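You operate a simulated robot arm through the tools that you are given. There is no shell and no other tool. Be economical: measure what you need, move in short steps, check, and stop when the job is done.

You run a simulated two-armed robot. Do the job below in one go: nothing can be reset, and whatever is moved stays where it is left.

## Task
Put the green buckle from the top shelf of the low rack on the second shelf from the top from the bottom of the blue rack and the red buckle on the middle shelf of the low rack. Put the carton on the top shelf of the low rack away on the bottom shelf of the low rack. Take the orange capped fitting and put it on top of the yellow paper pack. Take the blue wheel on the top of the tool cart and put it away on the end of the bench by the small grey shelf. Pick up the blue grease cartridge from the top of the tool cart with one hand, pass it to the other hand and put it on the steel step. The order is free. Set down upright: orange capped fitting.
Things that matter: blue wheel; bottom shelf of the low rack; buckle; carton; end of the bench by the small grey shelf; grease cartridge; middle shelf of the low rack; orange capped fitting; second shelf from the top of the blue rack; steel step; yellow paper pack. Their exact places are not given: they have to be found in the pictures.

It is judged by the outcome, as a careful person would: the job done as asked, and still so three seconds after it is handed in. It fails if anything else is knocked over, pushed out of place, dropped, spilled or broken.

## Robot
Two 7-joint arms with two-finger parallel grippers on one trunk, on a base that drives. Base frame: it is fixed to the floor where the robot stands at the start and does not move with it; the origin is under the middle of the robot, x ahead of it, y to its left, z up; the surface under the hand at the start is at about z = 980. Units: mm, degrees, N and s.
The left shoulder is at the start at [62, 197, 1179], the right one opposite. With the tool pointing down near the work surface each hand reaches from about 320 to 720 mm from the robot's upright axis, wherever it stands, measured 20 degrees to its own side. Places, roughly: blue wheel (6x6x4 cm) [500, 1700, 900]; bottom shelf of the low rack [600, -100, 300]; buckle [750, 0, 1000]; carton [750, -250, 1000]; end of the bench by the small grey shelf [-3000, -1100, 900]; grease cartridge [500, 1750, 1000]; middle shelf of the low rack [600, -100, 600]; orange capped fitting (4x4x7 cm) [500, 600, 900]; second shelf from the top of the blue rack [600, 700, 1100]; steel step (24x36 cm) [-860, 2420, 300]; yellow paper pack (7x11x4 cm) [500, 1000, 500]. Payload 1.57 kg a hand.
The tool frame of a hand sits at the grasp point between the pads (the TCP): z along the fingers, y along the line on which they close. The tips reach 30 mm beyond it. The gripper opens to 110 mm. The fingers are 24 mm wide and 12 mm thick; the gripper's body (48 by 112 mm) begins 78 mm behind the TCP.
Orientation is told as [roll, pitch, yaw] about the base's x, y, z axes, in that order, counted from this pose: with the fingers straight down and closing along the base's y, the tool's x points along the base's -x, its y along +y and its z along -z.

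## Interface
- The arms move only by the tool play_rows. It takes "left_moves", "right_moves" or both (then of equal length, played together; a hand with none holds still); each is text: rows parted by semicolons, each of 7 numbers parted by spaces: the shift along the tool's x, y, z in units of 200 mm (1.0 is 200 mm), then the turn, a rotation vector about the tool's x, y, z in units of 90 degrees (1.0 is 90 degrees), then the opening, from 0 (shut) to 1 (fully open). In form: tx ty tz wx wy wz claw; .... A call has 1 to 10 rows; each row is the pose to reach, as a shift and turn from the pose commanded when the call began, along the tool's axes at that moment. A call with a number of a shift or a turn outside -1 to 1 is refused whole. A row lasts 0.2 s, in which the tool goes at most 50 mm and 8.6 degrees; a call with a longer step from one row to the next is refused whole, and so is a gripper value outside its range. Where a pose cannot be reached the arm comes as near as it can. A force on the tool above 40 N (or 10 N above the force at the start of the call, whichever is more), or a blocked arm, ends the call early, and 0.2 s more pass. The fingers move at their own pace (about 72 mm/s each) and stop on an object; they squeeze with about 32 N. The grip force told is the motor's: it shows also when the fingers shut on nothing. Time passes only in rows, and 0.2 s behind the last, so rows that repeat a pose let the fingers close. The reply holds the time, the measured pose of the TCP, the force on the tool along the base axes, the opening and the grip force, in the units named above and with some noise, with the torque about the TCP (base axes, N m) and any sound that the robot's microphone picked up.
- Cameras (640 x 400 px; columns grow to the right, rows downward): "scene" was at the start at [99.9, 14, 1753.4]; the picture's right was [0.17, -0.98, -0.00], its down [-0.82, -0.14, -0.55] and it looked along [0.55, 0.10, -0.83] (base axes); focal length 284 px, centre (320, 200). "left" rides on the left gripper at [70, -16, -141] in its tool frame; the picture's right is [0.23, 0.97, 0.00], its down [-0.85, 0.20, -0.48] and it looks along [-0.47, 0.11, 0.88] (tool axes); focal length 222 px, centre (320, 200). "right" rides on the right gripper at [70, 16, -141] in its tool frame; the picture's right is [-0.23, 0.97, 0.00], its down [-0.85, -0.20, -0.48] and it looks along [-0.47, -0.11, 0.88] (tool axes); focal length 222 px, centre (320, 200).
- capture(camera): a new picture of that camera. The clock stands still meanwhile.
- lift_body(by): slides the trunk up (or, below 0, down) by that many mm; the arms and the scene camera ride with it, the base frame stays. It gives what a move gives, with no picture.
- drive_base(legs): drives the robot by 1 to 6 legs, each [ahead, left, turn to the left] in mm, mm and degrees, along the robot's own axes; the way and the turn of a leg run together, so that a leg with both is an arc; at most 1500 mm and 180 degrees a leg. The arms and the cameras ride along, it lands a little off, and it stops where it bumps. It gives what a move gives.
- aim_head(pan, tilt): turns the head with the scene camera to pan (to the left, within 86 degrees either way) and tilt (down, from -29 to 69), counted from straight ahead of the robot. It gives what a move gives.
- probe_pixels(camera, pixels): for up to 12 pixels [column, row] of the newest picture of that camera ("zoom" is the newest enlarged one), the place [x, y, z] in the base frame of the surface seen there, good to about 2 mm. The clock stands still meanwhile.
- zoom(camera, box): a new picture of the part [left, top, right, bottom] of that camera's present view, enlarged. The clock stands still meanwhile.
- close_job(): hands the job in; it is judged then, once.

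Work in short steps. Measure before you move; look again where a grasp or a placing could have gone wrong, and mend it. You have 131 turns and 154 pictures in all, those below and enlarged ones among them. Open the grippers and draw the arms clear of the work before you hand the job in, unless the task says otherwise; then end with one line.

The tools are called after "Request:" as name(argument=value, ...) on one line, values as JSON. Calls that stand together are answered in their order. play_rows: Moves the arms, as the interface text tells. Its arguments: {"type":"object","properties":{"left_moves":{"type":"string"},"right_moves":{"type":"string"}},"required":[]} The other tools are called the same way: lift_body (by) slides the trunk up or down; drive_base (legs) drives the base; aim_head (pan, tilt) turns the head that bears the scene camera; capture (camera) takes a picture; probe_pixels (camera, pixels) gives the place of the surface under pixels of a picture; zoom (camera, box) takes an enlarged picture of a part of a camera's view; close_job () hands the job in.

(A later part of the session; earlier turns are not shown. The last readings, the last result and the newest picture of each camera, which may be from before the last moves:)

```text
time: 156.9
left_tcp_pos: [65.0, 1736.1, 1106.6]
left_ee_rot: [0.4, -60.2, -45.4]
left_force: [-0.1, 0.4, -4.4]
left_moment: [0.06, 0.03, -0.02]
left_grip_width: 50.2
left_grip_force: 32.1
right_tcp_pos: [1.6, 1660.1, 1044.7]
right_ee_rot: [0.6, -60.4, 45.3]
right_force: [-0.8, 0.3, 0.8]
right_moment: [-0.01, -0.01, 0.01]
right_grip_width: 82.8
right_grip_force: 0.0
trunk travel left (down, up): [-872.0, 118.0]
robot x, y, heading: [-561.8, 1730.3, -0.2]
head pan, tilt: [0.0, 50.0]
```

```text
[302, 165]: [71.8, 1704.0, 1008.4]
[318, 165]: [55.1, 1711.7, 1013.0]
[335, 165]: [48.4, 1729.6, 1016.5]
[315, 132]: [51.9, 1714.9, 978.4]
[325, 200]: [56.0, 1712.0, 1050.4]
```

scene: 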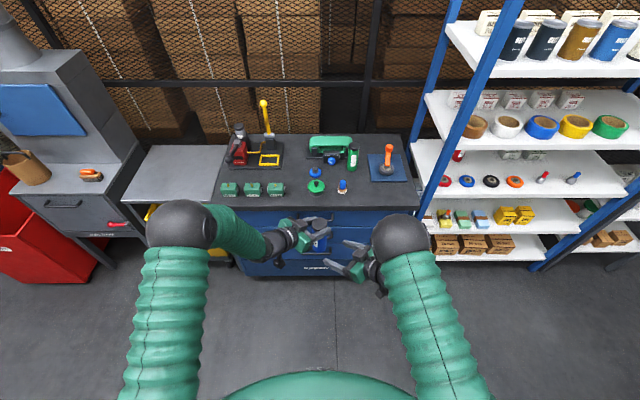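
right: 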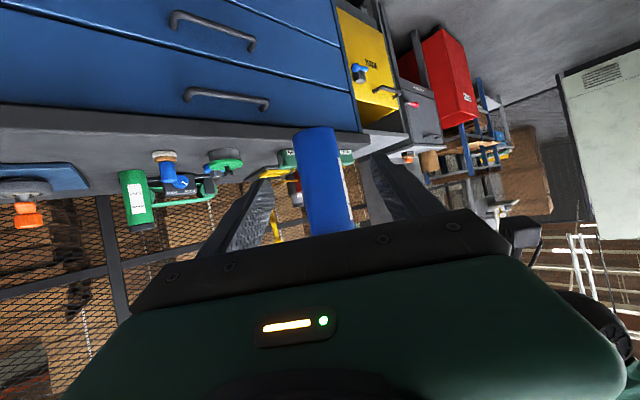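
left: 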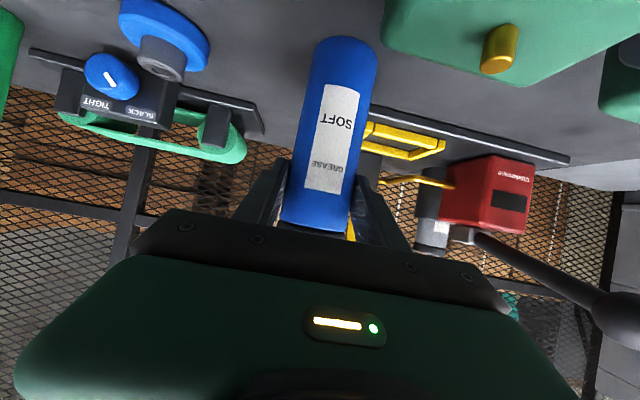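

Axis at (72.7,1729), bottom ≈978. I bring the right hand 18 mm lower, in 89 mm, and close.

Request:
play_rows(right_moves=".078 0 .044 0 0 0 .75; .005 -.004 .173 0 0 0 .75; -.068 -.007 .302 0 0 0 .75; -.142 -.007 .431 0 0 0 .75; -.142 -.007 .431 0 0 0 .75")

Request:
capture(camera="right")

Request:
zoom(camera="scene", box=[240, 180, 440, 305])

```text
time: 158.1
left_tcp_pos: [67.3, 1736.2, 1108.3]
left_ee_rot: [0.2, -60.2, -45.2]
left_force: [-0.1, 0.4, -3.9]
left_moment: [0.01, 0.04, 0.03]
left_grip_width: 50.3
left_grip_force: 31.9
right_tcp_pos: [60.7, 1727.6, 1028.4]
right_ee_rot: [0.8, -60.4, 45.2]
right_force: [0.2, 0.4, 0.0]
right_moment: [-0.02, 0.01, -0.04]
right_grip_width: 82.4
right_grip_force: 0.0
trunk travel left (down, up): [-872.0, 118.0]
robot x, y, heading: [-562.3, 1730.9, 0.1]
head pan, tilt: [0.0, 50.0]
```

```text
71 pictures are left
```

right: 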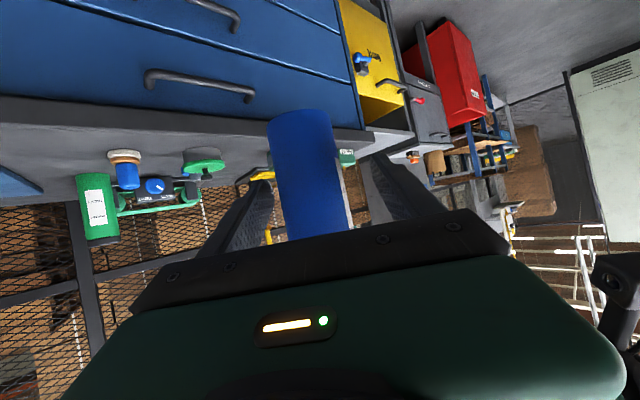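

```text
3.20 times, centred on (340, 242) of scene
```

zoom: 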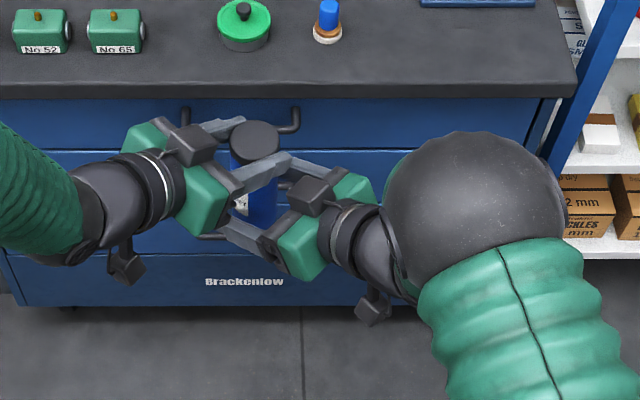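

The cylinder is off-centre in the right fingers by about 7 mm; I correct and close.

Request:
play_rows(right_moves="0 -.035 0 0 0 0 .75; 0 -.035 0 0 0 0 .75; 0 -.035 0 0 0 0 0; 0 -.035 0 0 0 0 0; 0 -.035 0 0 0 0 0; 0 -.035 0 0 0 0 0")

Request:
capture(camera="right")

```text
time: 159.5
left_tcp_pos: [65.6, 1736.4, 1108.3]
left_ee_rot: [0.3, -60.2, -45.3]
left_force: [8.9, -4.1, -5.3]
left_moment: [0.09, 0.15, -0.1]
left_grip_width: 50.3
left_grip_force: 32.1
right_tcp_pos: [65.4, 1719.5, 1027.6]
right_ee_rot: [0.6, -60.3, 45.3]
right_force: [-9.3, 3.9, 1.8]
right_moment: [-0.31, -0.87, 0.27]
right_grip_width: 50.5
right_grip_force: 32.0
trunk travel left (down, up): [-872.0, 118.0]
robot x, y, heading: [-562.9, 1727.2, -0.5]
head pan, tilt: [0.0, 50.0]
```

```text
69 pictures are left
```

right: 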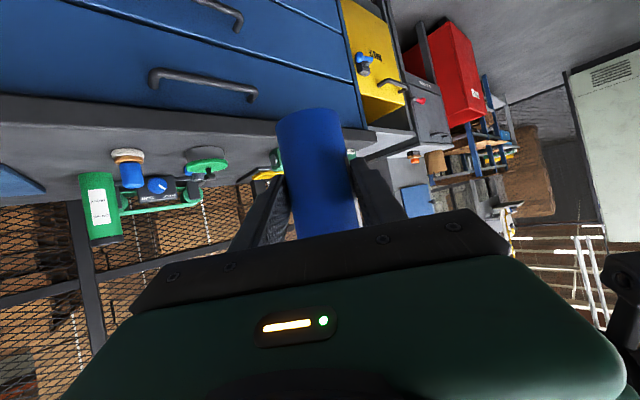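

Both hands hold it. I open the left hand and withdraw it along its fingers.

Request:
play_rows(left_moves="0 0 0 0 0 0 .6; 0 0 0 0 0 0 .7; 0 0 0 0 0 0 .75; 0 0 0 0 0 0 .75; 0 0 -.2 0 0 0 .75; 0 0 -.4 0 0 0 .75; 0 0 -.6 0 0 0 .75; 0 0 -.8 0 0 0 .75")

Request:
capture(camera="right")

Request:
capture(camera="left")

```text
time: 161.3
left_tcp_pos: [-34.2, 1837.2, 1183.7]
left_ee_rot: [0.3, -60.2, -45.2]
left_force: [0.0, -0.5, 1.0]
left_moment: [0.01, -0.02, 0.0]
left_grip_width: 82.2
left_grip_force: 0.1
right_tcp_pos: [65.0, 1720.3, 1027.6]
right_ee_rot: [0.5, -60.4, 45.3]
right_force: [-0.4, 0.3, -0.7]
right_moment: [-0.05, 0.07, -0.01]
right_grip_width: 50.6
right_grip_force: 31.7
trunk travel left (down, up): [-872.0, 118.0]
robot x, y, heading: [-562.5, 1728.3, -0.4]
head pan, tilt: [0.0, 50.0]
```

```text
68 pictures are left
```

right: 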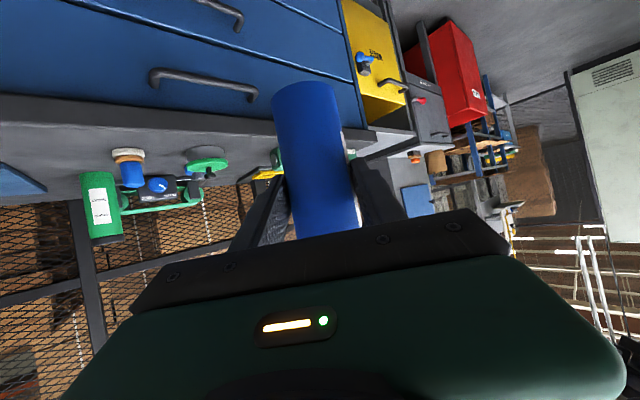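

```text
67 pictures are left
```

left: 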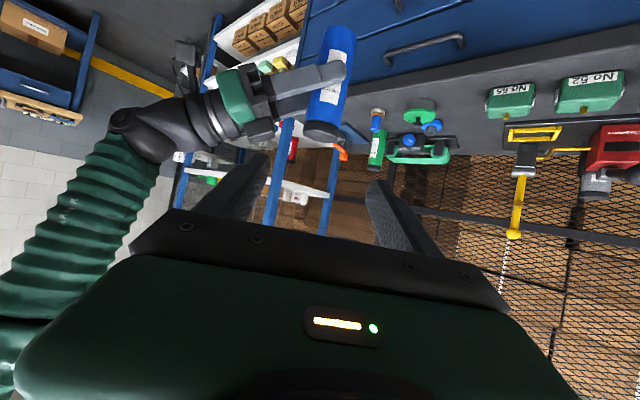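

The handover worked, though the cylinder slid slightly in the right grip. I turn the right hand to yaw 0 and check whether it keeps.

Request:
play_rows(right_moves="0 0 0 .072 0 .042 0; 0 0 0 .144 0 .083 0; 0 0 0 .217 0 .125 0; 0 0 0 .289 0 .167 0; 0 0 0 .361 0 .208 0; 0 0 0 .433 0 .25 0; 0 0 0 .433 0 .25 0")

Request:
capture(camera="right")

Request:
aim_head(pan=80, tilt=40)

Request:
capture(camera="scene")

```text
time: 162.9
left_tcp_pos: [-33.6, 1835.0, 1183.9]
left_ee_rot: [0.2, -60.1, -45.2]
left_force: [0.4, -0.1, -0.7]
left_moment: [0.0, 0.02, -0.03]
left_grip_width: 82.6
left_grip_force: 0.0
right_tcp_pos: [65.8, 1718.6, 1027.9]
right_ee_rot: [1.2, -60.3, 26.2]
right_force: [0.1, 0.2, 1.1]
right_moment: [-0.05, 0.04, 0.01]
right_grip_width: 50.6
right_grip_force: 31.8
right hand out of reach, approached as far as the arm can: row 3, 4, 5, 6, 7
trunk travel left (down, up): [-872.0, 118.0]
robot x, y, heading: [-562.5, 1733.8, -0.2]
head pan, tilt: [0.0, 50.0]
```

```text
66 pictures are left
```

right: 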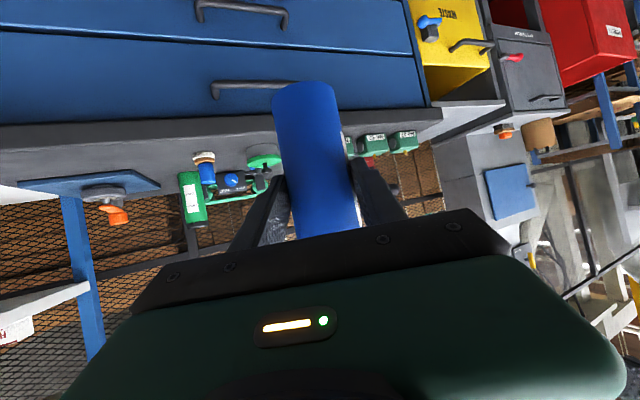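

```text
time: 164.5
left_tcp_pos: [-33.7, 1835.6, 1184.0]
left_ee_rot: [0.3, -60.2, -45.1]
left_force: [0.5, 0.0, -0.4]
left_moment: [-0.03, 0.03, -0.03]
left_grip_width: 82.4
left_grip_force: 0.0
right_tcp_pos: [66.8, 1720.5, 1028.1]
right_ee_rot: [1.1, -60.2, 26.4]
right_force: [-0.2, 0.0, 0.1]
right_moment: [-0.03, 0.07, -0.04]
right_grip_width: 50.3
right_grip_force: 32.4
trunk travel left (down, up): [-872.0, 118.0]
robot x, y, heading: [-560.4, 1729.5, -0.4]
head pan, tilt: [80.0, 40.0]
```

```text
65 pictures are left
```

scene: 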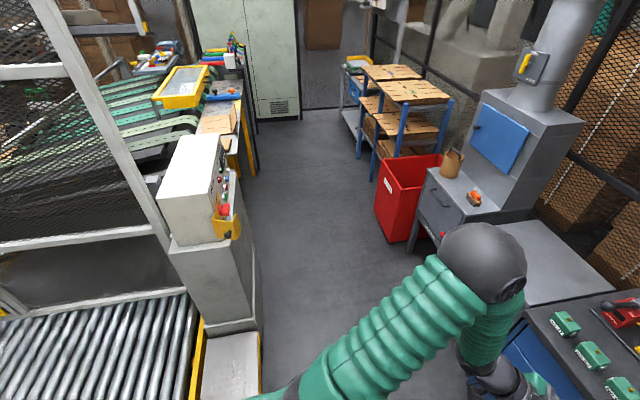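

Cartridge stays put now. The steel step is at the bottom of this view near (230,365); I tilt the head down to measure it.

Request:
aim_head(pan=86, tilt=60)

Request:
capture(camera="scene")

```text
time: 165.3
left_tcp_pos: [-34.0, 1835.4, 1182.2]
left_ee_rot: [0.2, -60.2, -45.2]
left_force: [-0.1, -0.2, 0.0]
left_moment: [-0.05, 0.0, -0.02]
left_grip_width: 82.5
left_grip_force: 0.1
right_tcp_pos: [65.4, 1718.7, 1027.1]
right_ee_rot: [1.2, -60.3, 26.3]
right_force: [0.2, -0.8, -0.4]
right_moment: [0.0, 0.04, -0.04]
right_grip_width: 50.4
right_grip_force: 32.6
trunk travel left (down, up): [-872.0, 118.0]
robot x, y, heading: [-560.6, 1729.0, -0.4]
head pan, tilt: [85.9, 60.0]
```

```text
64 pictures are left
```

scene: 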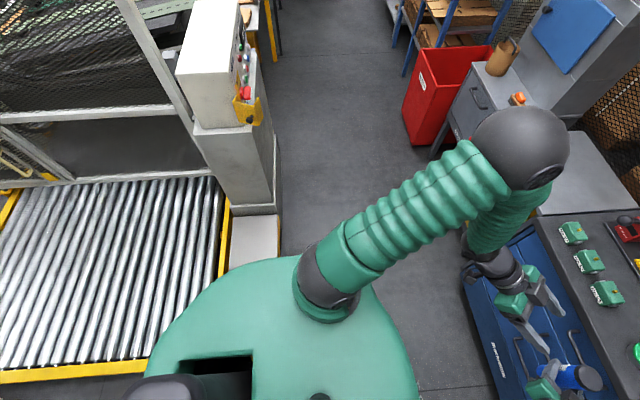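

Request:
probe_pixels(camera="scene", pixels=[[255, 240], [234, 222], [277, 222], [233, 262], [276, 252], [280, 245], [224, 205], [223, 255], [140, 370], [225, 280], [260, 200], [330, 150]])

Request:
zoom(camera="scene", box=[180, 160, 340, 280])

```text
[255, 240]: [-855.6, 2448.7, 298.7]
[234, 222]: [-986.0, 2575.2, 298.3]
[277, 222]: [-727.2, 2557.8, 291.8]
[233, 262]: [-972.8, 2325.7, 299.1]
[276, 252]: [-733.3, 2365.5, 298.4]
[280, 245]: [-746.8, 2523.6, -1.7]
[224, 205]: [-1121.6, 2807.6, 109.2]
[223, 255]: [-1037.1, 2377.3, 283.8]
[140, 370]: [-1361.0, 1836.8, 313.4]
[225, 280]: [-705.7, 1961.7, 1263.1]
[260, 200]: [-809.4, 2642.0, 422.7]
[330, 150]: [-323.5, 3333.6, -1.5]
```

```text
3.33 times, centred on (260, 220) of scene
```

zoom: 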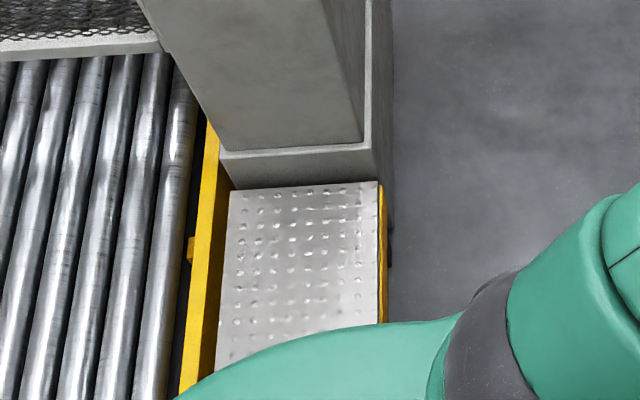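

The step spans x -985..-730, y up to 2575, z 299. I'll come at it facing -x. First I raise the left hand clear, then turn left 180° here.

Request:
play_rows(left_moves="-.173 .05 -.1 0 0 0 .75; -.346 .1 -.2 0 0 0 .75; -.52 .15 -.3 0 0 0 .75; -.693 .2 -.4 0 0 0 .75; -.866 .25 -.5 0 0 0 .75")

Request:
drive_base(legs=[[0, 0, 90], [0, 0, 90]])

Request:
aim_head(pan=-40, tilt=45)

Request:
capture(camera="scene")

Request:
capture(camera="right")

```text
time: 166.5
left_tcp_pos: [0.4, 1872.0, 1387.9]
left_ee_rot: [0.4, -60.2, -45.4]
left_force: [-0.4, -0.1, 0.4]
left_moment: [-0.01, 0.05, -0.02]
left_grip_width: 82.4
left_grip_force: 0.0
right_tcp_pos: [64.1, 1719.4, 1029.2]
right_ee_rot: [1.0, -60.3, 26.3]
right_force: [0.2, -0.3, 0.1]
right_moment: [-0.05, 0.04, 0.03]
right_grip_width: 50.3
right_grip_force: 31.5
trunk travel left (down, up): [-872.0, 118.0]
robot x, y, heading: [-566.1, 1729.1, 0.1]
head pan, tilt: [85.9, 60.0]
```

```text
time: 174.7
left_tcp_pos: [-1115.0, 1558.5, 1385.1]
left_ee_rot: [0.3, -60.1, 138.1]
left_force: [0.9, 0.9, 0.0]
left_moment: [-0.02, -0.03, -0.02]
left_grip_width: 82.5
left_grip_force: 0.0
right_tcp_pos: [-1191.0, 1705.9, 1028.6]
right_ee_rot: [1.1, -60.2, -150.5]
right_force: [0.4, 0.2, 0.3]
right_moment: [0.04, -0.07, 0.02]
right_grip_width: 50.2
right_grip_force: 32.2
trunk travel left (down, up): [-872.0, 118.0]
robot x, y, heading: [-564.8, 1730.9, -177.0]
head pan, tilt: [85.9, 60.0]
```

```text
time: 176.7
left_tcp_pos: [-1114.4, 1557.8, 1386.4]
left_ee_rot: [0.4, -60.3, 137.9]
left_force: [0.3, -0.6, -0.4]
left_moment: [0.0, -0.02, 0.01]
left_grip_width: 82.3
left_grip_force: 0.2
right_tcp_pos: [-1189.8, 1705.8, 1029.3]
right_ee_rot: [1.0, -60.3, -150.3]
right_force: [0.7, 0.6, 0.2]
right_moment: [0.02, -0.03, 0.01]
right_grip_width: 50.3
right_grip_force: 32.2
trunk travel left (down, up): [-872.0, 118.0]
robot x, y, heading: [-562.2, 1729.3, -177.0]
head pan, tilt: [-40.0, 45.0]
```

```text
62 pictures are left
```

scene: 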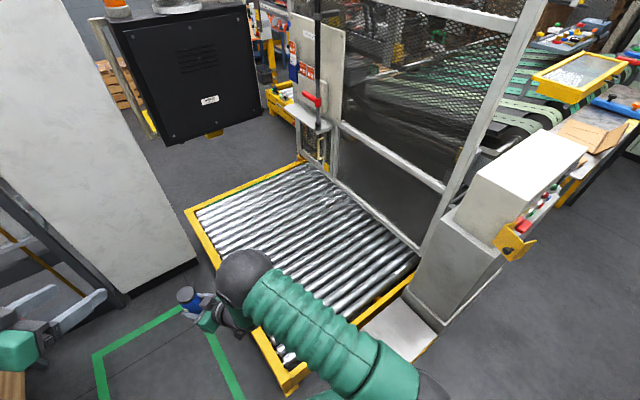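

```text
61 pictures are left
```

right: 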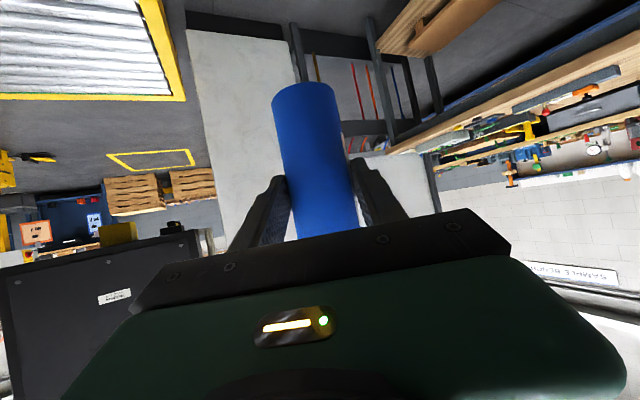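

Heading is 183°; I correct it, then back 345 mm and go right 590 mm to the step, and check the cartridge bottom height.

Request:
probe_pixels(camera="right", pixels=[[305, 92], [300, 100], [320, 180]])

Request:
drive_base(legs=[[0, 0, -3], [-345, 0, 0], [0, -590, 0]])

Request:
capture(camera="scene")

Request:
capture(camera="right")

```text
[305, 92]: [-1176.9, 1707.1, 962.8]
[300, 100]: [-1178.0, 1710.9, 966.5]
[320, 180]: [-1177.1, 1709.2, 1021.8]
```

```text
time: 182.5
left_tcp_pos: [-778.8, 2184.0, 1386.1]
left_ee_rot: [0.2, -60.4, 136.2]
left_force: [0.4, 0.2, -0.1]
left_moment: [0.0, -0.02, -0.01]
left_grip_width: 82.7
left_grip_force: 0.0
right_tcp_pos: [-847.7, 2335.7, 1030.2]
right_ee_rot: [0.6, -60.2, -152.0]
right_force: [-0.3, 0.0, 0.0]
right_moment: [-0.02, -0.07, 0.02]
right_grip_width: 50.2
right_grip_force: 31.6
trunk travel left (down, up): [-872.0, 118.0]
robot x, y, heading: [-219.1, 2343.9, -179.0]
head pan, tilt: [-40.0, 45.0]
```

```text
60 pictures are left
```

scene: 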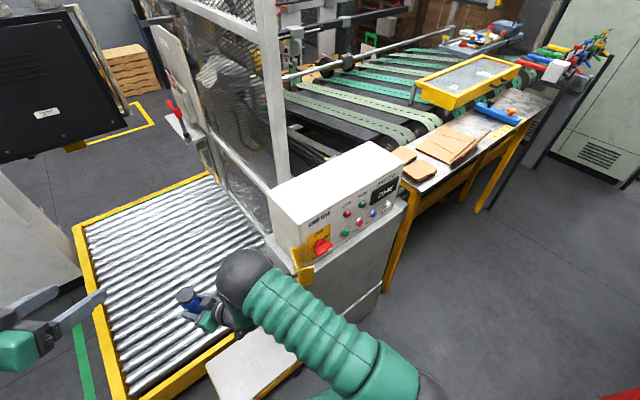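

```text
59 pictures are left
```

right: 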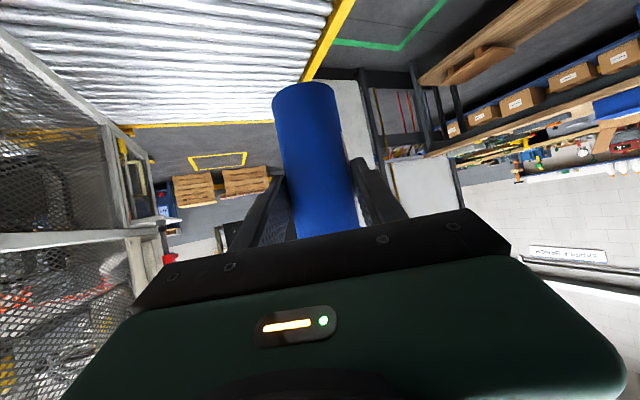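

I check distances between my elbow and the console before lowering.

Request:
probe_pixels(camera="scene", pixels=[[245, 260], [262, 262], [270, 290], [330, 245], [302, 272], [300, 310], [370, 300], [265, 365], [190, 300], [150, 250], [240, 350]])

```text
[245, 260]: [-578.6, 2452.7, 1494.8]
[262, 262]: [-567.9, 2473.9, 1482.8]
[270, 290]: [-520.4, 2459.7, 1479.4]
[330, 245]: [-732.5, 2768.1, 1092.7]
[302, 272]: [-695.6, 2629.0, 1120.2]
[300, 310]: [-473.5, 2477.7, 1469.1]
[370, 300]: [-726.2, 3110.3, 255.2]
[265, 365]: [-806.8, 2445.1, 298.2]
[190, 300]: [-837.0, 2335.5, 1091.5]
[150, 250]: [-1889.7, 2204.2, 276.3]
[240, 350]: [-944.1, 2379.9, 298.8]
```

Clearances are over 100 mm. I lower 400, then 245 mm, keeping the bottom about 20 mm above the step.

Request:
lift_body(by=-400)

Request:
lift_body(by=-243)

Request:
capture(camera="right")

Request:
capture(camera="scene")

```text
time: 186.3
left_tcp_pos: [-774.3, 2186.9, 988.1]
left_ee_rot: [0.6, -60.3, 136.0]
left_force: [0.5, 0.7, 0.2]
left_moment: [0.01, 0.02, -0.01]
left_grip_width: 82.4
left_grip_force: 0.1
right_tcp_pos: [-844.5, 2339.3, 630.5]
right_ee_rot: [1.0, -60.5, -152.0]
right_force: [0.5, 0.5, -0.3]
right_moment: [0.0, -0.05, -0.01]
right_grip_width: 50.3
right_grip_force: 31.9
trunk travel left (down, up): [-472.0, 518.0]
robot x, y, heading: [-221.1, 2340.6, -178.7]
head pan, tilt: [-40.0, 45.0]
```

```text
time: 188.8
left_tcp_pos: [-774.1, 2187.9, 744.9]
left_ee_rot: [0.6, -60.3, 136.0]
left_force: [0.4, 0.1, 1.1]
left_moment: [0.0, -0.03, 0.03]
left_grip_width: 82.7
left_grip_force: 0.0
right_tcp_pos: [-845.5, 2339.5, 387.6]
right_ee_rot: [0.9, -60.4, -152.0]
right_force: [-1.4, 0.5, -0.4]
right_moment: [0.03, -0.04, 0.03]
right_grip_width: 50.3
right_grip_force: 32.3
trunk travel left (down, up): [-229.0, 761.0]
robot x, y, heading: [-225.4, 2341.9, -178.9]
head pan, tilt: [-40.0, 45.0]
```

```text
58 pictures are left
```

right: 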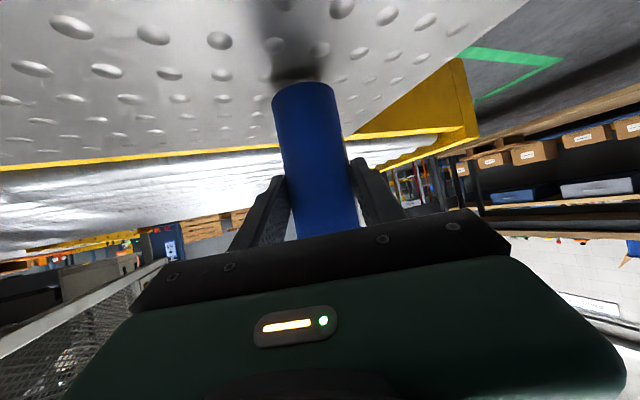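

```text
57 pictures are left
```

scene: 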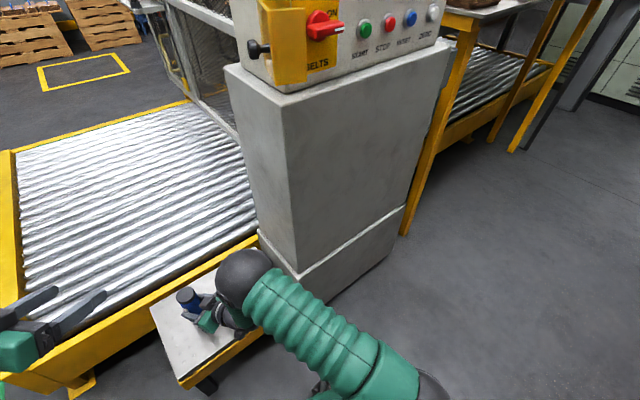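

Over the step, ~22 mm to go. I ease down to contact.

Request:
play_rows(right_moves=".035 0 .02 0 0 0 0; .065 0 .037 0 0 0 0; .074 0 .042 0 0 0 0; .083 0 .047 0 0 0 0; .083 0 .047 0 0 0 0")

```text
time: 190.0
left_tcp_pos: [-772.5, 2187.6, 746.6]
left_ee_rot: [0.7, -60.5, 135.6]
left_force: [0.8, 0.0, -0.2]
left_moment: [0.02, 0.0, 0.0]
left_grip_width: 82.4
left_grip_force: 0.1
right_tcp_pos: [-845.2, 2339.5, 374.7]
right_ee_rot: [1.0, -61.1, -151.9]
right_force: [-5.4, -4.4, 29.0]
right_moment: [-0.11, 0.47, 0.15]
right_grip_width: 50.6
right_grip_force: 32.0
trunk travel left (down, up): [-229.0, 761.0]
robot x, y, heading: [-219.3, 2342.6, -178.7]
head pan, tilt: [-40.0, 45.0]
```

Standing on the step with 29 N. I ease up 5 mm to relieve, open, and withdraw.

Request:
play_rows(right_moves="-.022 0 -.012 0 0 0 0; -.022 0 -.012 0 0 0 0; -.022 0 -.012 0 0 0 .55; -.022 0 -.012 0 0 0 .7; -.022 0 -.012 0 0 0 .7; -.022 0 -.012 0 0 0 .7")

Request:
capture(camera="right")

```text
time: 191.4
left_tcp_pos: [-773.1, 2186.9, 745.2]
left_ee_rot: [0.6, -60.3, 135.9]
left_force: [0.0, 0.6, 0.0]
left_moment: [0.02, 0.01, -0.02]
left_grip_width: 82.3
left_grip_force: 0.1
right_tcp_pos: [-845.2, 2340.2, 374.1]
right_ee_rot: [1.2, -60.4, -152.2]
right_force: [0.1, -0.1, 0.3]
right_moment: [-0.01, 0.0, 0.0]
right_grip_width: 77.0
right_grip_force: 0.1
trunk travel left (down, up): [-229.0, 761.0]
robot x, y, heading: [-220.4, 2341.9, -179.2]
head pan, tilt: [-40.0, 45.0]
```

```text
56 pictures are left
```

right: 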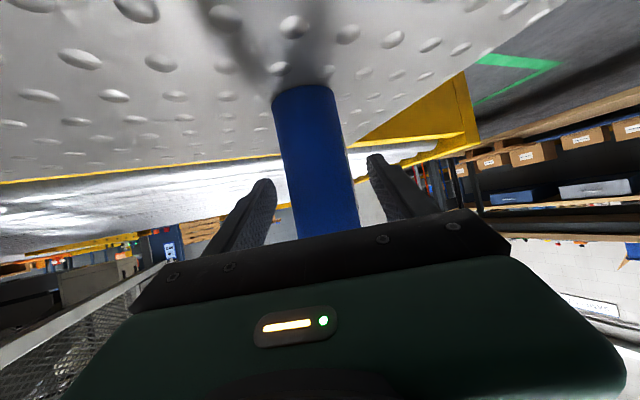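

It stands free. I withdraw along the fingers 140 mm.

Request:
play_rows(right_moves="0 0 -.1 0 0 0 .7; 0 0 -.25 0 0 0 .7; 0 0 -.4 0 0 0 .7; 0 0 -.55 0 0 0 .7; 0 0 -.7 0 0 0 .7")

Request:
capture(camera="right")

```text
time: 192.6
left_tcp_pos: [-774.6, 2188.4, 745.7]
left_ee_rot: [0.6, -60.3, 136.0]
left_force: [0.2, 1.1, -0.1]
left_moment: [0.01, -0.03, -0.01]
left_grip_width: 82.6
left_grip_force: 0.1
right_tcp_pos: [-740.1, 2399.1, 442.1]
right_ee_rot: [1.0, -60.3, -152.2]
right_force: [-0.9, -0.7, -0.5]
right_moment: [-0.01, 0.0, 0.02]
right_grip_width: 77.0
right_grip_force: 0.0
trunk travel left (down, up): [-229.0, 761.0]
robot x, y, heading: [-220.5, 2339.3, -179.0]
head pan, tilt: [-40.0, 45.0]
```

```text
55 pictures are left
```

right: 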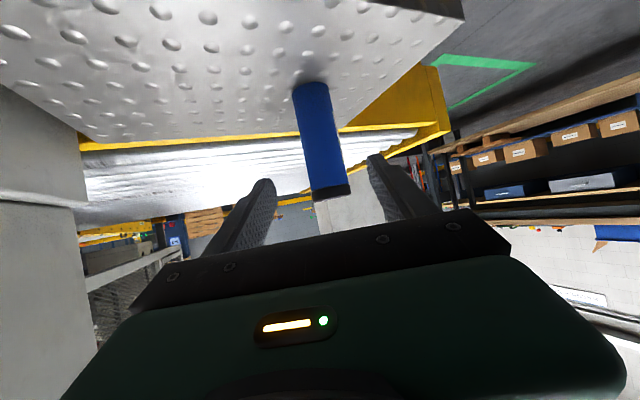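

Cartridge stands upright on the step. I back off and sidestep clear, raise the trunk, and then return to face the cart.

Request:
drive_base(legs=[[-150, 0, 0], [0, 610, 0]])

Request:
lift_body(by=400)

Request:
lift_body(by=200)

Request:
drive_base(legs=[[480, 0, 0], [0, 0, -90], [0, 0, -90]])

Request:
aim_head(pan=0, tilt=45)

Request:
capture(camera="scene")

```text
time: 197.0
left_tcp_pos: [-616.9, 1586.2, 746.8]
left_ee_rot: [0.7, -60.3, 135.3]
left_force: [0.0, -0.7, -0.2]
left_moment: [0.03, 0.0, 0.02]
left_grip_width: 82.7
left_grip_force: 0.1
right_tcp_pos: [-581.3, 1796.3, 441.8]
right_ee_rot: [1.0, -60.5, -152.6]
right_force: [0.3, 0.7, -0.8]
right_moment: [0.03, 0.0, -0.01]
right_grip_width: 76.9
right_grip_force: 0.0
trunk travel left (down, up): [-229.0, 761.0]
robot x, y, heading: [-63.3, 1737.8, -179.4]
head pan, tilt: [-40.0, 45.0]
```

```text
time: 200.9
left_tcp_pos: [-616.5, 1586.2, 1146.1]
left_ee_rot: [0.7, -60.4, 135.4]
left_force: [-0.4, -0.7, -0.5]
left_moment: [-0.02, -0.02, -0.02]
left_grip_width: 82.7
left_grip_force: 0.1
right_tcp_pos: [-582.0, 1794.2, 842.6]
right_ee_rot: [0.9, -60.6, -152.6]
right_force: [0.2, 0.5, -0.7]
right_moment: [0.0, 0.01, -0.02]
right_grip_width: 76.9
right_grip_force: 0.0
trunk travel left (down, up): [-629.0, 361.0]
robot x, y, heading: [-60.2, 1734.8, -179.4]
head pan, tilt: [-40.0, 45.0]
```

```text
time: 203.0
left_tcp_pos: [-617.5, 1584.7, 1346.0]
left_ee_rot: [0.7, -60.5, 135.5]
left_force: [0.9, 0.2, -0.3]
left_moment: [-0.01, 0.03, 0.04]
left_grip_width: 82.5
left_grip_force: 0.1
right_tcp_pos: [-581.7, 1795.4, 1042.7]
right_ee_rot: [0.9, -60.5, -152.5]
right_force: [-0.4, -0.2, 0.4]
right_moment: [0.02, -0.01, 0.03]
right_grip_width: 76.9
right_grip_force: 0.1
trunk travel left (down, up): [-829.0, 161.0]
robot x, y, heading: [-62.2, 1734.5, -179.4]
head pan, tilt: [-40.0, 45.0]
```

```text
time: 213.3
left_tcp_pos: [16.7, 1927.3, 1345.0]
left_ee_rot: [0.6, -60.4, -40.2]
left_force: [0.7, -0.3, 0.1]
left_moment: [-0.02, -0.01, 0.03]
left_grip_width: 82.5
left_grip_force: 0.0
right_tcp_pos: [-3.2, 1714.3, 1042.4]
right_ee_rot: [0.9, -60.5, 31.7]
right_force: [0.3, 0.2, 0.8]
right_moment: [-0.03, 0.02, 0.0]
right_grip_width: 76.6
right_grip_force: 0.1
trunk travel left (down, up): [-829.0, 161.0]
robot x, y, heading: [-525.2, 1729.5, 5.0]
head pan, tilt: [-40.0, 45.0]
```

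```text
time: 214.3
left_tcp_pos: [16.0, 1925.1, 1346.0]
left_ee_rot: [0.8, -60.4, -40.3]
left_force: [-0.6, 1.1, 0.0]
left_moment: [0.01, -0.04, 0.0]
left_grip_width: 82.5
left_grip_force: 0.1
right_tcp_pos: [-3.8, 1715.2, 1042.2]
right_ee_rot: [0.8, -60.5, 31.8]
right_force: [-0.4, 0.3, -0.7]
right_moment: [0.01, 0.0, 0.0]
right_grip_width: 77.3
right_grip_force: 0.0
trunk travel left (down, up): [-829.0, 161.0]
robot x, y, heading: [-523.3, 1732.4, 5.4]
head pan, tilt: [0.0, 45.0]
```

```text
54 pictures are left
```

scene: 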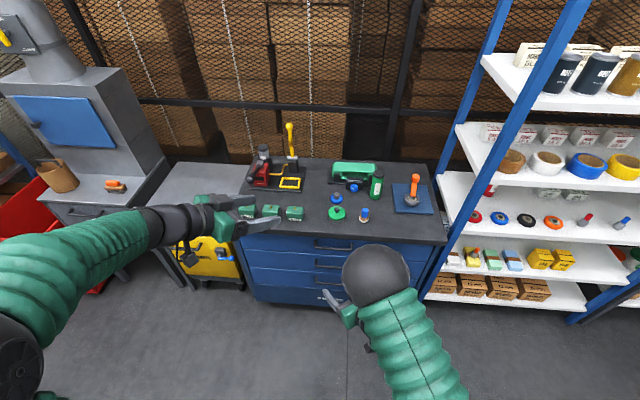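

Heading is 5.4° off. I correct it, step left, and set the right hand to a steep tilt for the blue wheel.

Request:
drive_base(legs=[[0, 0, -5.4], [0, 110, 0]])

Request:
play_rows(right_moves="0 0 0 0 .085 0 .7; 0 0 0 0 .17 0 .7; 0 0 0 0 .255 0 .7; 0 0 0 0 .34 0 .7; 0 0 0 0 .425 0 .7; 0 0 0 0 .505 0 .7; 0 0 0 0 .505 0 .7")

Request:
play_rows(right_moves="0 0 0 .019 0 .07 .7; 0 0 0 .038 0 .14 .7; 0 0 0 .057 0 .21 .7; 0 0 0 .075 0 .28 .7; 0 0 0 .075 0 .28 .7")

```text
time: 216.0
left_tcp_pos: [30.7, 1937.3, 1351.2]
left_ee_rot: [3.1, -59.3, -48.3]
left_force: [-0.5, -0.9, 0.3]
left_moment: [0.09, -0.02, 0.04]
left_grip_width: 82.6
left_grip_force: 0.1
right_tcp_pos: [-8.1, 1737.3, 1040.6]
right_ee_rot: [3.8, -61.1, 23.4]
right_force: [0.7, -0.1, -1.2]
right_moment: [0.05, -0.05, 0.07]
right_grip_width: 76.7
right_grip_force: 0.1
trunk travel left (down, up): [-829.0, 161.0]
robot x, y, heading: [-525.4, 1838.5, -0.7]
head pan, tilt: [0.0, 45.0]
```

```text
time: 217.6
left_tcp_pos: [29.2, 1963.9, 1348.2]
left_ee_rot: [1.4, -60.3, -47.0]
left_force: [-0.3, -0.4, 0.7]
left_moment: [0.08, -0.04, 0.08]
left_grip_width: 82.4
left_grip_force: 0.1
right_tcp_pos: [-8.2, 1757.8, 1044.5]
right_ee_rot: [0.7, -15.2, 26.4]
right_force: [-0.7, -0.5, 0.9]
right_moment: [0.03, 0.01, 0.01]
right_grip_width: 77.0
right_grip_force: 0.0
trunk travel left (down, up): [-829.0, 161.0]
robot x, y, heading: [-525.5, 1834.5, -0.7]
head pan, tilt: [0.0, 45.0]
```

```text
time: 219.0
left_tcp_pos: [28.3, 1980.3, 1347.0]
left_ee_rot: [0.8, -60.8, -46.2]
left_force: [0.0, 0.5, -0.3]
left_moment: [-0.02, -0.02, -0.02]
left_grip_width: 82.4
left_grip_force: 0.0
right_tcp_pos: [5.5, 1732.6, 1051.5]
right_ee_rot: [0.9, -16.0, -4.8]
right_force: [0.4, -0.1, 1.1]
right_moment: [-0.05, 0.02, -0.02]
right_grip_width: 76.9
right_grip_force: 0.1
trunk travel left (down, up): [-829.0, 161.0]
robot x, y, heading: [-527.7, 1834.3, -0.7]
head pan, tilt: [0.0, 45.0]
stopped in row 5 (right hand): the arm was blocked; the commanded pose is now the measured one
```

The arm was blocked at the end of the turn; I look at the arm's state.

Request:
capture(camera="scene")

Request:
capture(camera="right")

```text
53 pictures are left
```

scene: 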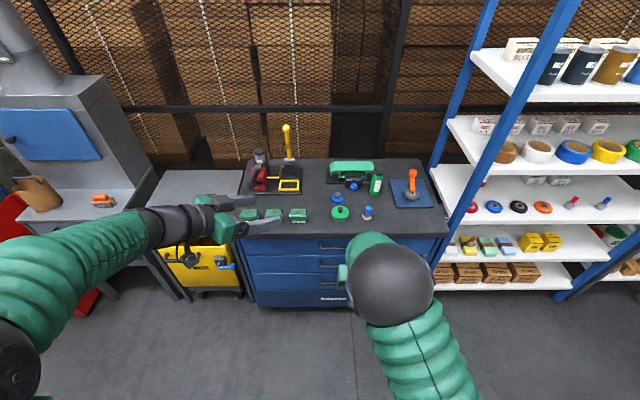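

```text
52 pictures are left
```

right: 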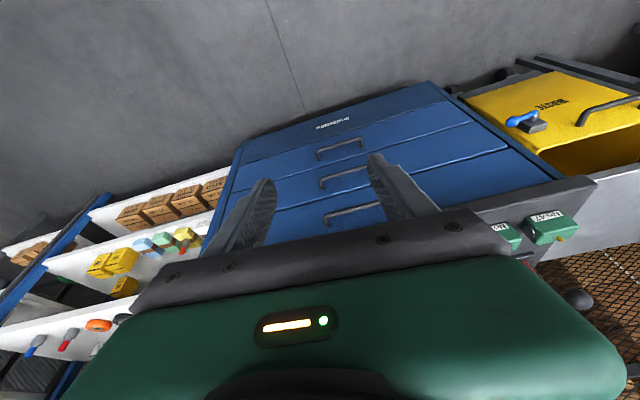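

I drive ahead 420 mm toward the cart and look again.

Request:
drive_base(legs=[[420, 0, 0.7]])

Request:
capture(camera="right")

Request:
capture(camera="scene")

```text
time: 221.7
left_tcp_pos: [455.5, 1976.5, 1349.4]
left_ee_rot: [1.0, -60.8, -46.0]
left_force: [-0.3, 0.5, 0.1]
left_moment: [0.01, 0.02, -0.04]
left_grip_width: 82.4
left_grip_force: 0.1
right_tcp_pos: [432.2, 1732.9, 1054.1]
right_ee_rot: [1.2, -16.0, -4.1]
right_force: [-0.1, -0.2, 0.8]
right_moment: [-0.03, 0.01, -0.02]
right_grip_width: 77.1
right_grip_force: 0.1
trunk travel left (down, up): [-829.0, 161.0]
robot x, y, heading: [-94.0, 1834.5, -0.2]
head pan, tilt: [0.0, 45.0]
```

```text
51 pictures are left
```

right: 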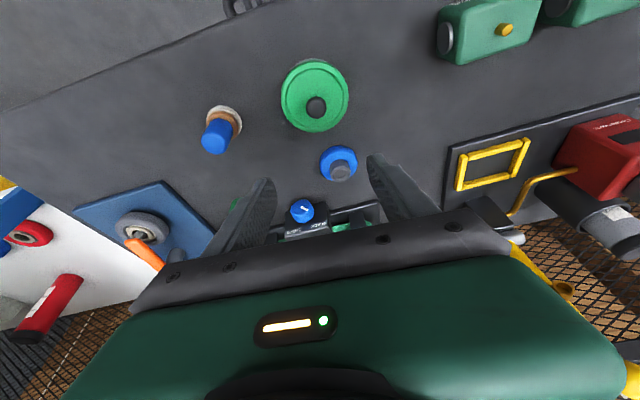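

```text
50 pictures are left
```

scene: 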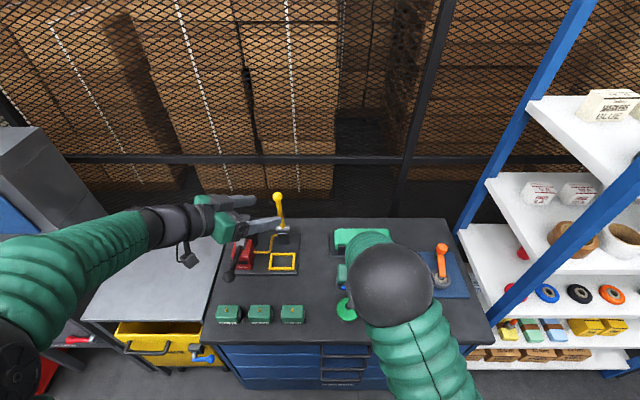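

Request:
probe_pixels(camera="scene", pixels=[[277, 197], [270, 222], [390, 250]])

Request:
zoom(camera="right", box=[290, 130, 386, 190])

Request:
probe_pixels(camera="zoom", pixels=[[215, 200], [330, 115], [440, 220], [300, 130], [340, 270], [300, 275], [390, 275], [335, 300], [345, 240]])

```text
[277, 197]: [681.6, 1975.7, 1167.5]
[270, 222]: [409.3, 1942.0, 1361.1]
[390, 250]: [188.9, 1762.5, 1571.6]
```

```text
6.67 times, centred on (338, 160) of right
```

zoom: 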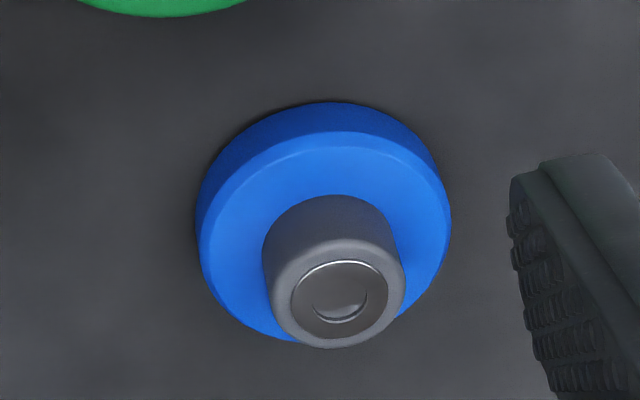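

```text
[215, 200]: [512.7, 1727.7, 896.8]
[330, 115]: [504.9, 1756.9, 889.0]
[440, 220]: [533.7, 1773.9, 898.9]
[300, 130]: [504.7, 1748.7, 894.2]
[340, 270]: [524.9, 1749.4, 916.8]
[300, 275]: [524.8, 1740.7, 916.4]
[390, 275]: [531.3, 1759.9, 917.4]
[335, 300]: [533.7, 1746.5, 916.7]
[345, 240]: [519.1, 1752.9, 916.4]
```

Wheel hub centre is (532,1748), hub Ø≈32, z 897-918. I move the right hand above it, opening 55 mm.

Request:
play_rows(right_moves="-.13 .036 .113 0 0 0 .5; -.25 .072 .226 0 0 0 .5; -.38 .108 .338 0 0 0 .5; -.38 .108 .338 0 0 0 .5")

Request:
zoom(camera="right", box=[220, 80, 420, 205])

Request:
probe_pixels(camera="zoom", pixels=[[320, 160], [320, 200], [280, 180], [360, 180], [320, 120]])

```text
time: 222.7
left_tcp_pos: [456.4, 1976.8, 1349.6]
left_ee_rot: [1.1, -60.5, -46.0]
left_force: [-0.8, 0.4, 0.1]
left_moment: [-0.01, -0.01, -0.02]
left_grip_width: 82.5
left_grip_force: 0.1
right_tcp_pos: [526.4, 1749.3, 1008.9]
right_ee_rot: [1.2, -15.9, -4.2]
right_force: [0.3, -0.5, 0.0]
right_moment: [0.0, 0.02, -0.01]
right_grip_width: 54.7
right_grip_force: 0.1
trunk travel left (down, up): [-829.0, 161.0]
robot x, y, heading: [-94.2, 1832.9, -0.1]
head pan, tilt: [0.0, 45.0]
```

```text
3.20 times, centred on (320, 142) of right
```

zoom: 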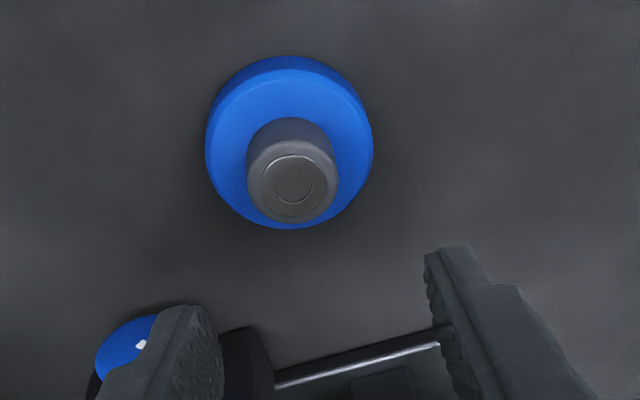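

```text
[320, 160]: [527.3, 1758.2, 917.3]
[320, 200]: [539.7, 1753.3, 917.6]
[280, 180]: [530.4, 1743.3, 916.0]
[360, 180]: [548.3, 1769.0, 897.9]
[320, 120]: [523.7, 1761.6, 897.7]
```

Request:
probe_pixels(camera="zoom", pixels=[[125, 335], [140, 345], [340, 360], [245, 345]])

Request:
play_rows(right_moves=".037 -.003 .125 0 0 0 .5; .074 -.006 .25 0 0 0 .5; .1 -.006 .34 0 0 0 .5; .112 -.006 .375 0 0 0 .5; .112 -.006 .375 0 0 0 .5")

Request:
capture(camera="right")

```text
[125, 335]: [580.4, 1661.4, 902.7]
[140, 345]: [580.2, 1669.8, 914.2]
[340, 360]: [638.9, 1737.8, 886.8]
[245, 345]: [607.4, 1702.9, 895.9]
```

```text
time: 223.9
left_tcp_pos: [455.4, 1976.0, 1348.6]
left_ee_rot: [1.0, -60.6, -46.0]
left_force: [0.6, 0.0, -0.2]
left_moment: [0.02, 0.02, -0.01]
left_grip_width: 82.5
left_grip_force: 0.2
right_tcp_pos: [525.7, 1752.1, 929.7]
right_ee_rot: [1.3, -16.0, -4.2]
right_force: [-2.3, -1.1, 3.5]
right_moment: [-0.09, 0.12, -0.02]
right_grip_width: 55.1
right_grip_force: 0.4
trunk travel left (down, up): [-829.0, 161.0]
robot x, y, heading: [-96.3, 1834.8, -0.1]
head pan, tilt: [0.0, 45.0]
```

```text
47 pictures are left
```

right: 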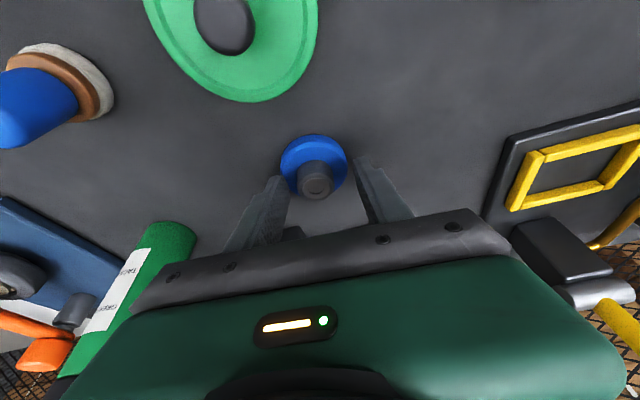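

A light touch on the flange; I shift 3 mm right, raise 1.5 mm, and close on the hub.

Request:
play_rows(right_moves="0 -.017 -.008 0 0 0 .5; 0 -.017 -.008 0 0 0 0; 0 -.017 -.008 0 0 0 0; 0 -.017 -.008 0 0 0 0; 0 -.017 -.008 0 0 0 0")

Request:
lift_body(by=60)

Request:
capture(camera="right")

```text
time: 225.1
left_tcp_pos: [457.8, 1976.7, 1348.8]
left_ee_rot: [1.1, -60.6, -45.9]
left_force: [0.1, 0.1, -0.1]
left_moment: [0.02, -0.04, 0.0]
left_grip_width: 82.5
left_grip_force: 0.0
right_tcp_pos: [527.1, 1746.9, 931.5]
right_ee_rot: [1.2, -16.0, -4.2]
right_force: [-0.2, -0.1, -0.1]
right_moment: [0.01, 0.02, 0.04]
right_grip_width: 29.1
right_grip_force: 32.5
trunk travel left (down, up): [-829.0, 161.0]
robot x, y, heading: [-97.0, 1834.7, -0.2]
head pan, tilt: [0.0, 45.0]
```

```text
time: 226.1
left_tcp_pos: [456.5, 1976.8, 1409.2]
left_ee_rot: [1.0, -60.6, -45.9]
left_force: [0.4, 0.1, -0.5]
left_moment: [-0.02, -0.03, -0.03]
left_grip_width: 82.5
left_grip_force: 0.0
right_tcp_pos: [526.7, 1747.4, 991.9]
right_ee_rot: [1.2, -15.9, -4.1]
right_force: [-0.7, 0.1, -0.2]
right_moment: [0.02, 0.0, 0.02]
right_grip_width: 29.2
right_grip_force: 32.1
trunk travel left (down, up): [-889.0, 101.0]
robot x, y, heading: [-95.0, 1833.7, 0.1]
head pan, tilt: [0.0, 45.0]
```

```text
46 pictures are left
```

right: 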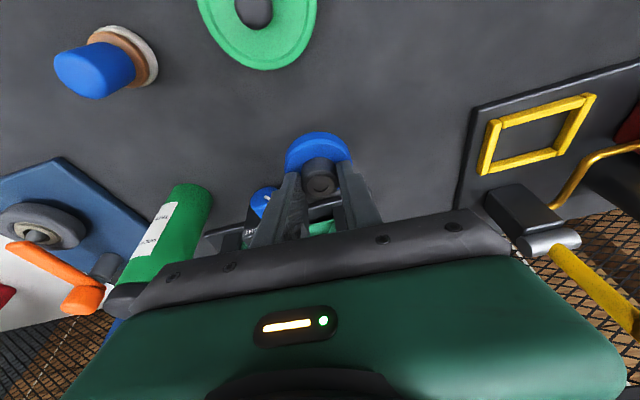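

Wheel is held. I raise, back off the cart, and look toward the far bench.

Request:
lift_body(by=80)

Request:
drive_base(legs=[[-500, 0, 0], [0, -700, 0]])

Request:
drive_base(legs=[[0, 0, 90], [0, 0, 90]])

Request:
aim_head(pan=25, tilt=25)

Request:
capture(camera="scene")

```text
time: 227.2
left_tcp_pos: [456.8, 1977.1, 1489.0]
left_ee_rot: [1.1, -60.7, -45.9]
left_force: [-0.4, 0.0, 0.1]
left_moment: [0.02, -0.01, 0.01]
left_grip_width: 82.5
left_grip_force: 0.0
right_tcp_pos: [526.1, 1747.3, 1071.4]
right_ee_rot: [1.2, -15.9, -4.2]
right_force: [0.6, -0.3, -0.5]
right_moment: [0.0, -0.01, -0.03]
right_grip_width: 28.9
right_grip_force: 32.0
trunk travel left (down, up): [-969.0, 21.0]
robot x, y, heading: [-94.5, 1832.8, 0.1]
head pan, tilt: [0.0, 45.0]
```

```text
time: 233.7
left_tcp_pos: [-41.3, 1274.3, 1488.9]
left_ee_rot: [0.9, -60.7, -45.2]
left_force: [-0.3, 0.4, 1.0]
left_moment: [0.0, -0.02, 0.03]
left_grip_width: 82.4
left_grip_force: 0.0
right_tcp_pos: [29.3, 1045.0, 1071.1]
right_ee_rot: [1.1, -15.9, -3.7]
right_force: [0.0, -0.1, -1.8]
right_moment: [0.0, -0.01, 0.01]
right_grip_width: 29.0
right_grip_force: 32.2
trunk travel left (down, up): [-969.0, 21.0]
robot x, y, heading: [-590.2, 1123.8, 0.1]
head pan, tilt: [0.0, 45.0]
```

```text
time: 241.8
left_tcp_pos: [-1133.2, 957.3, 1489.5]
left_ee_rot: [1.2, -60.7, 136.5]
left_force: [0.1, 0.5, -0.4]
left_moment: [0.01, -0.01, 0.02]
left_grip_width: 82.6
left_grip_force: 0.2
right_tcp_pos: [-1212.2, 1181.3, 1073.7]
right_ee_rot: [1.2, -16.0, 178.4]
right_force: [0.1, -0.4, -1.9]
right_moment: [-0.03, -0.01, -0.01]
right_grip_width: 29.1
right_grip_force: 32.1
trunk travel left (down, up): [-969.0, 21.0]
robot x, y, heading: [-590.5, 1122.3, -177.8]
head pan, tilt: [0.0, 45.0]
```

```text
time: 242.7
left_tcp_pos: [-1129.8, 956.8, 1491.5]
left_ee_rot: [1.3, -60.6, 136.2]
left_force: [-0.3, -0.2, 0.6]
left_moment: [0.01, 0.01, -0.04]
left_grip_width: 82.4
left_grip_force: 0.1
right_tcp_pos: [-1210.2, 1182.6, 1074.1]
right_ee_rot: [1.3, -16.1, 178.4]
right_force: [0.6, -0.5, -0.3]
right_moment: [0.0, 0.01, 0.02]
right_grip_width: 28.9
right_grip_force: 31.6
trunk travel left (down, up): [-969.0, 21.0]
robot x, y, heading: [-591.2, 1121.9, -177.7]
head pan, tilt: [25.0, 25.0]
```

```text
45 pictures are left
```

scene: 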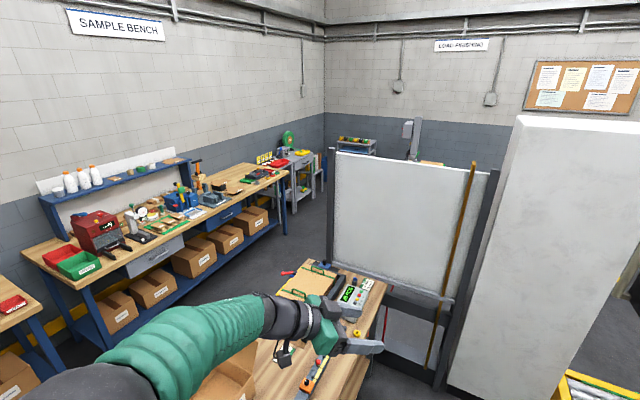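

The sample bench along the wall ends at a small grey shelf unit near (290,170). I zoom and probe.

Request:
zoom(camera="scene", box=[170, 110, 400, 250])

Request:
probe_pixels(camera="scene", pixels=[[255, 178], [285, 172], [245, 168], [232, 182], [265, 165], [278, 180], [300, 165], [110, 250], [330, 265], [345, 330], [300, 240], [380, 350]])

```text
2.78 times, centred on (285, 180) of scene
```

zoom: 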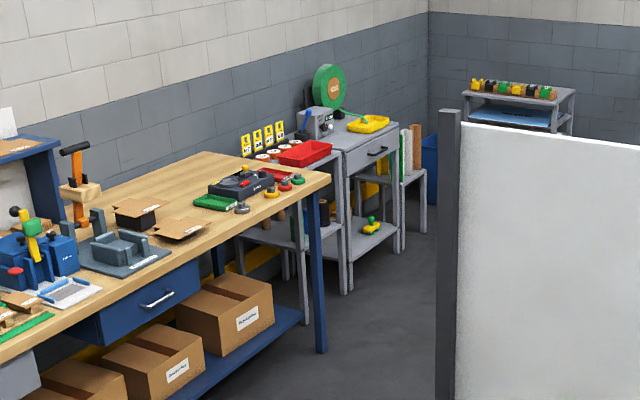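

```text
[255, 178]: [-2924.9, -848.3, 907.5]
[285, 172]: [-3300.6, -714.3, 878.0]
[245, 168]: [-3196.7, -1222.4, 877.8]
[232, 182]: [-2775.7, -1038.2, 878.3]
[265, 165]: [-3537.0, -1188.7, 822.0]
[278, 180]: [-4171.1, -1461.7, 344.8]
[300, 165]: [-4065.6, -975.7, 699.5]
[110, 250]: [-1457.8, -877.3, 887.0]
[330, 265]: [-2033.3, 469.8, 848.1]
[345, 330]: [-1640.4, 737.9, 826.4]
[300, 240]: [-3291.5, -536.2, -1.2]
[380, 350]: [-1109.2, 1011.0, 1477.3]
```

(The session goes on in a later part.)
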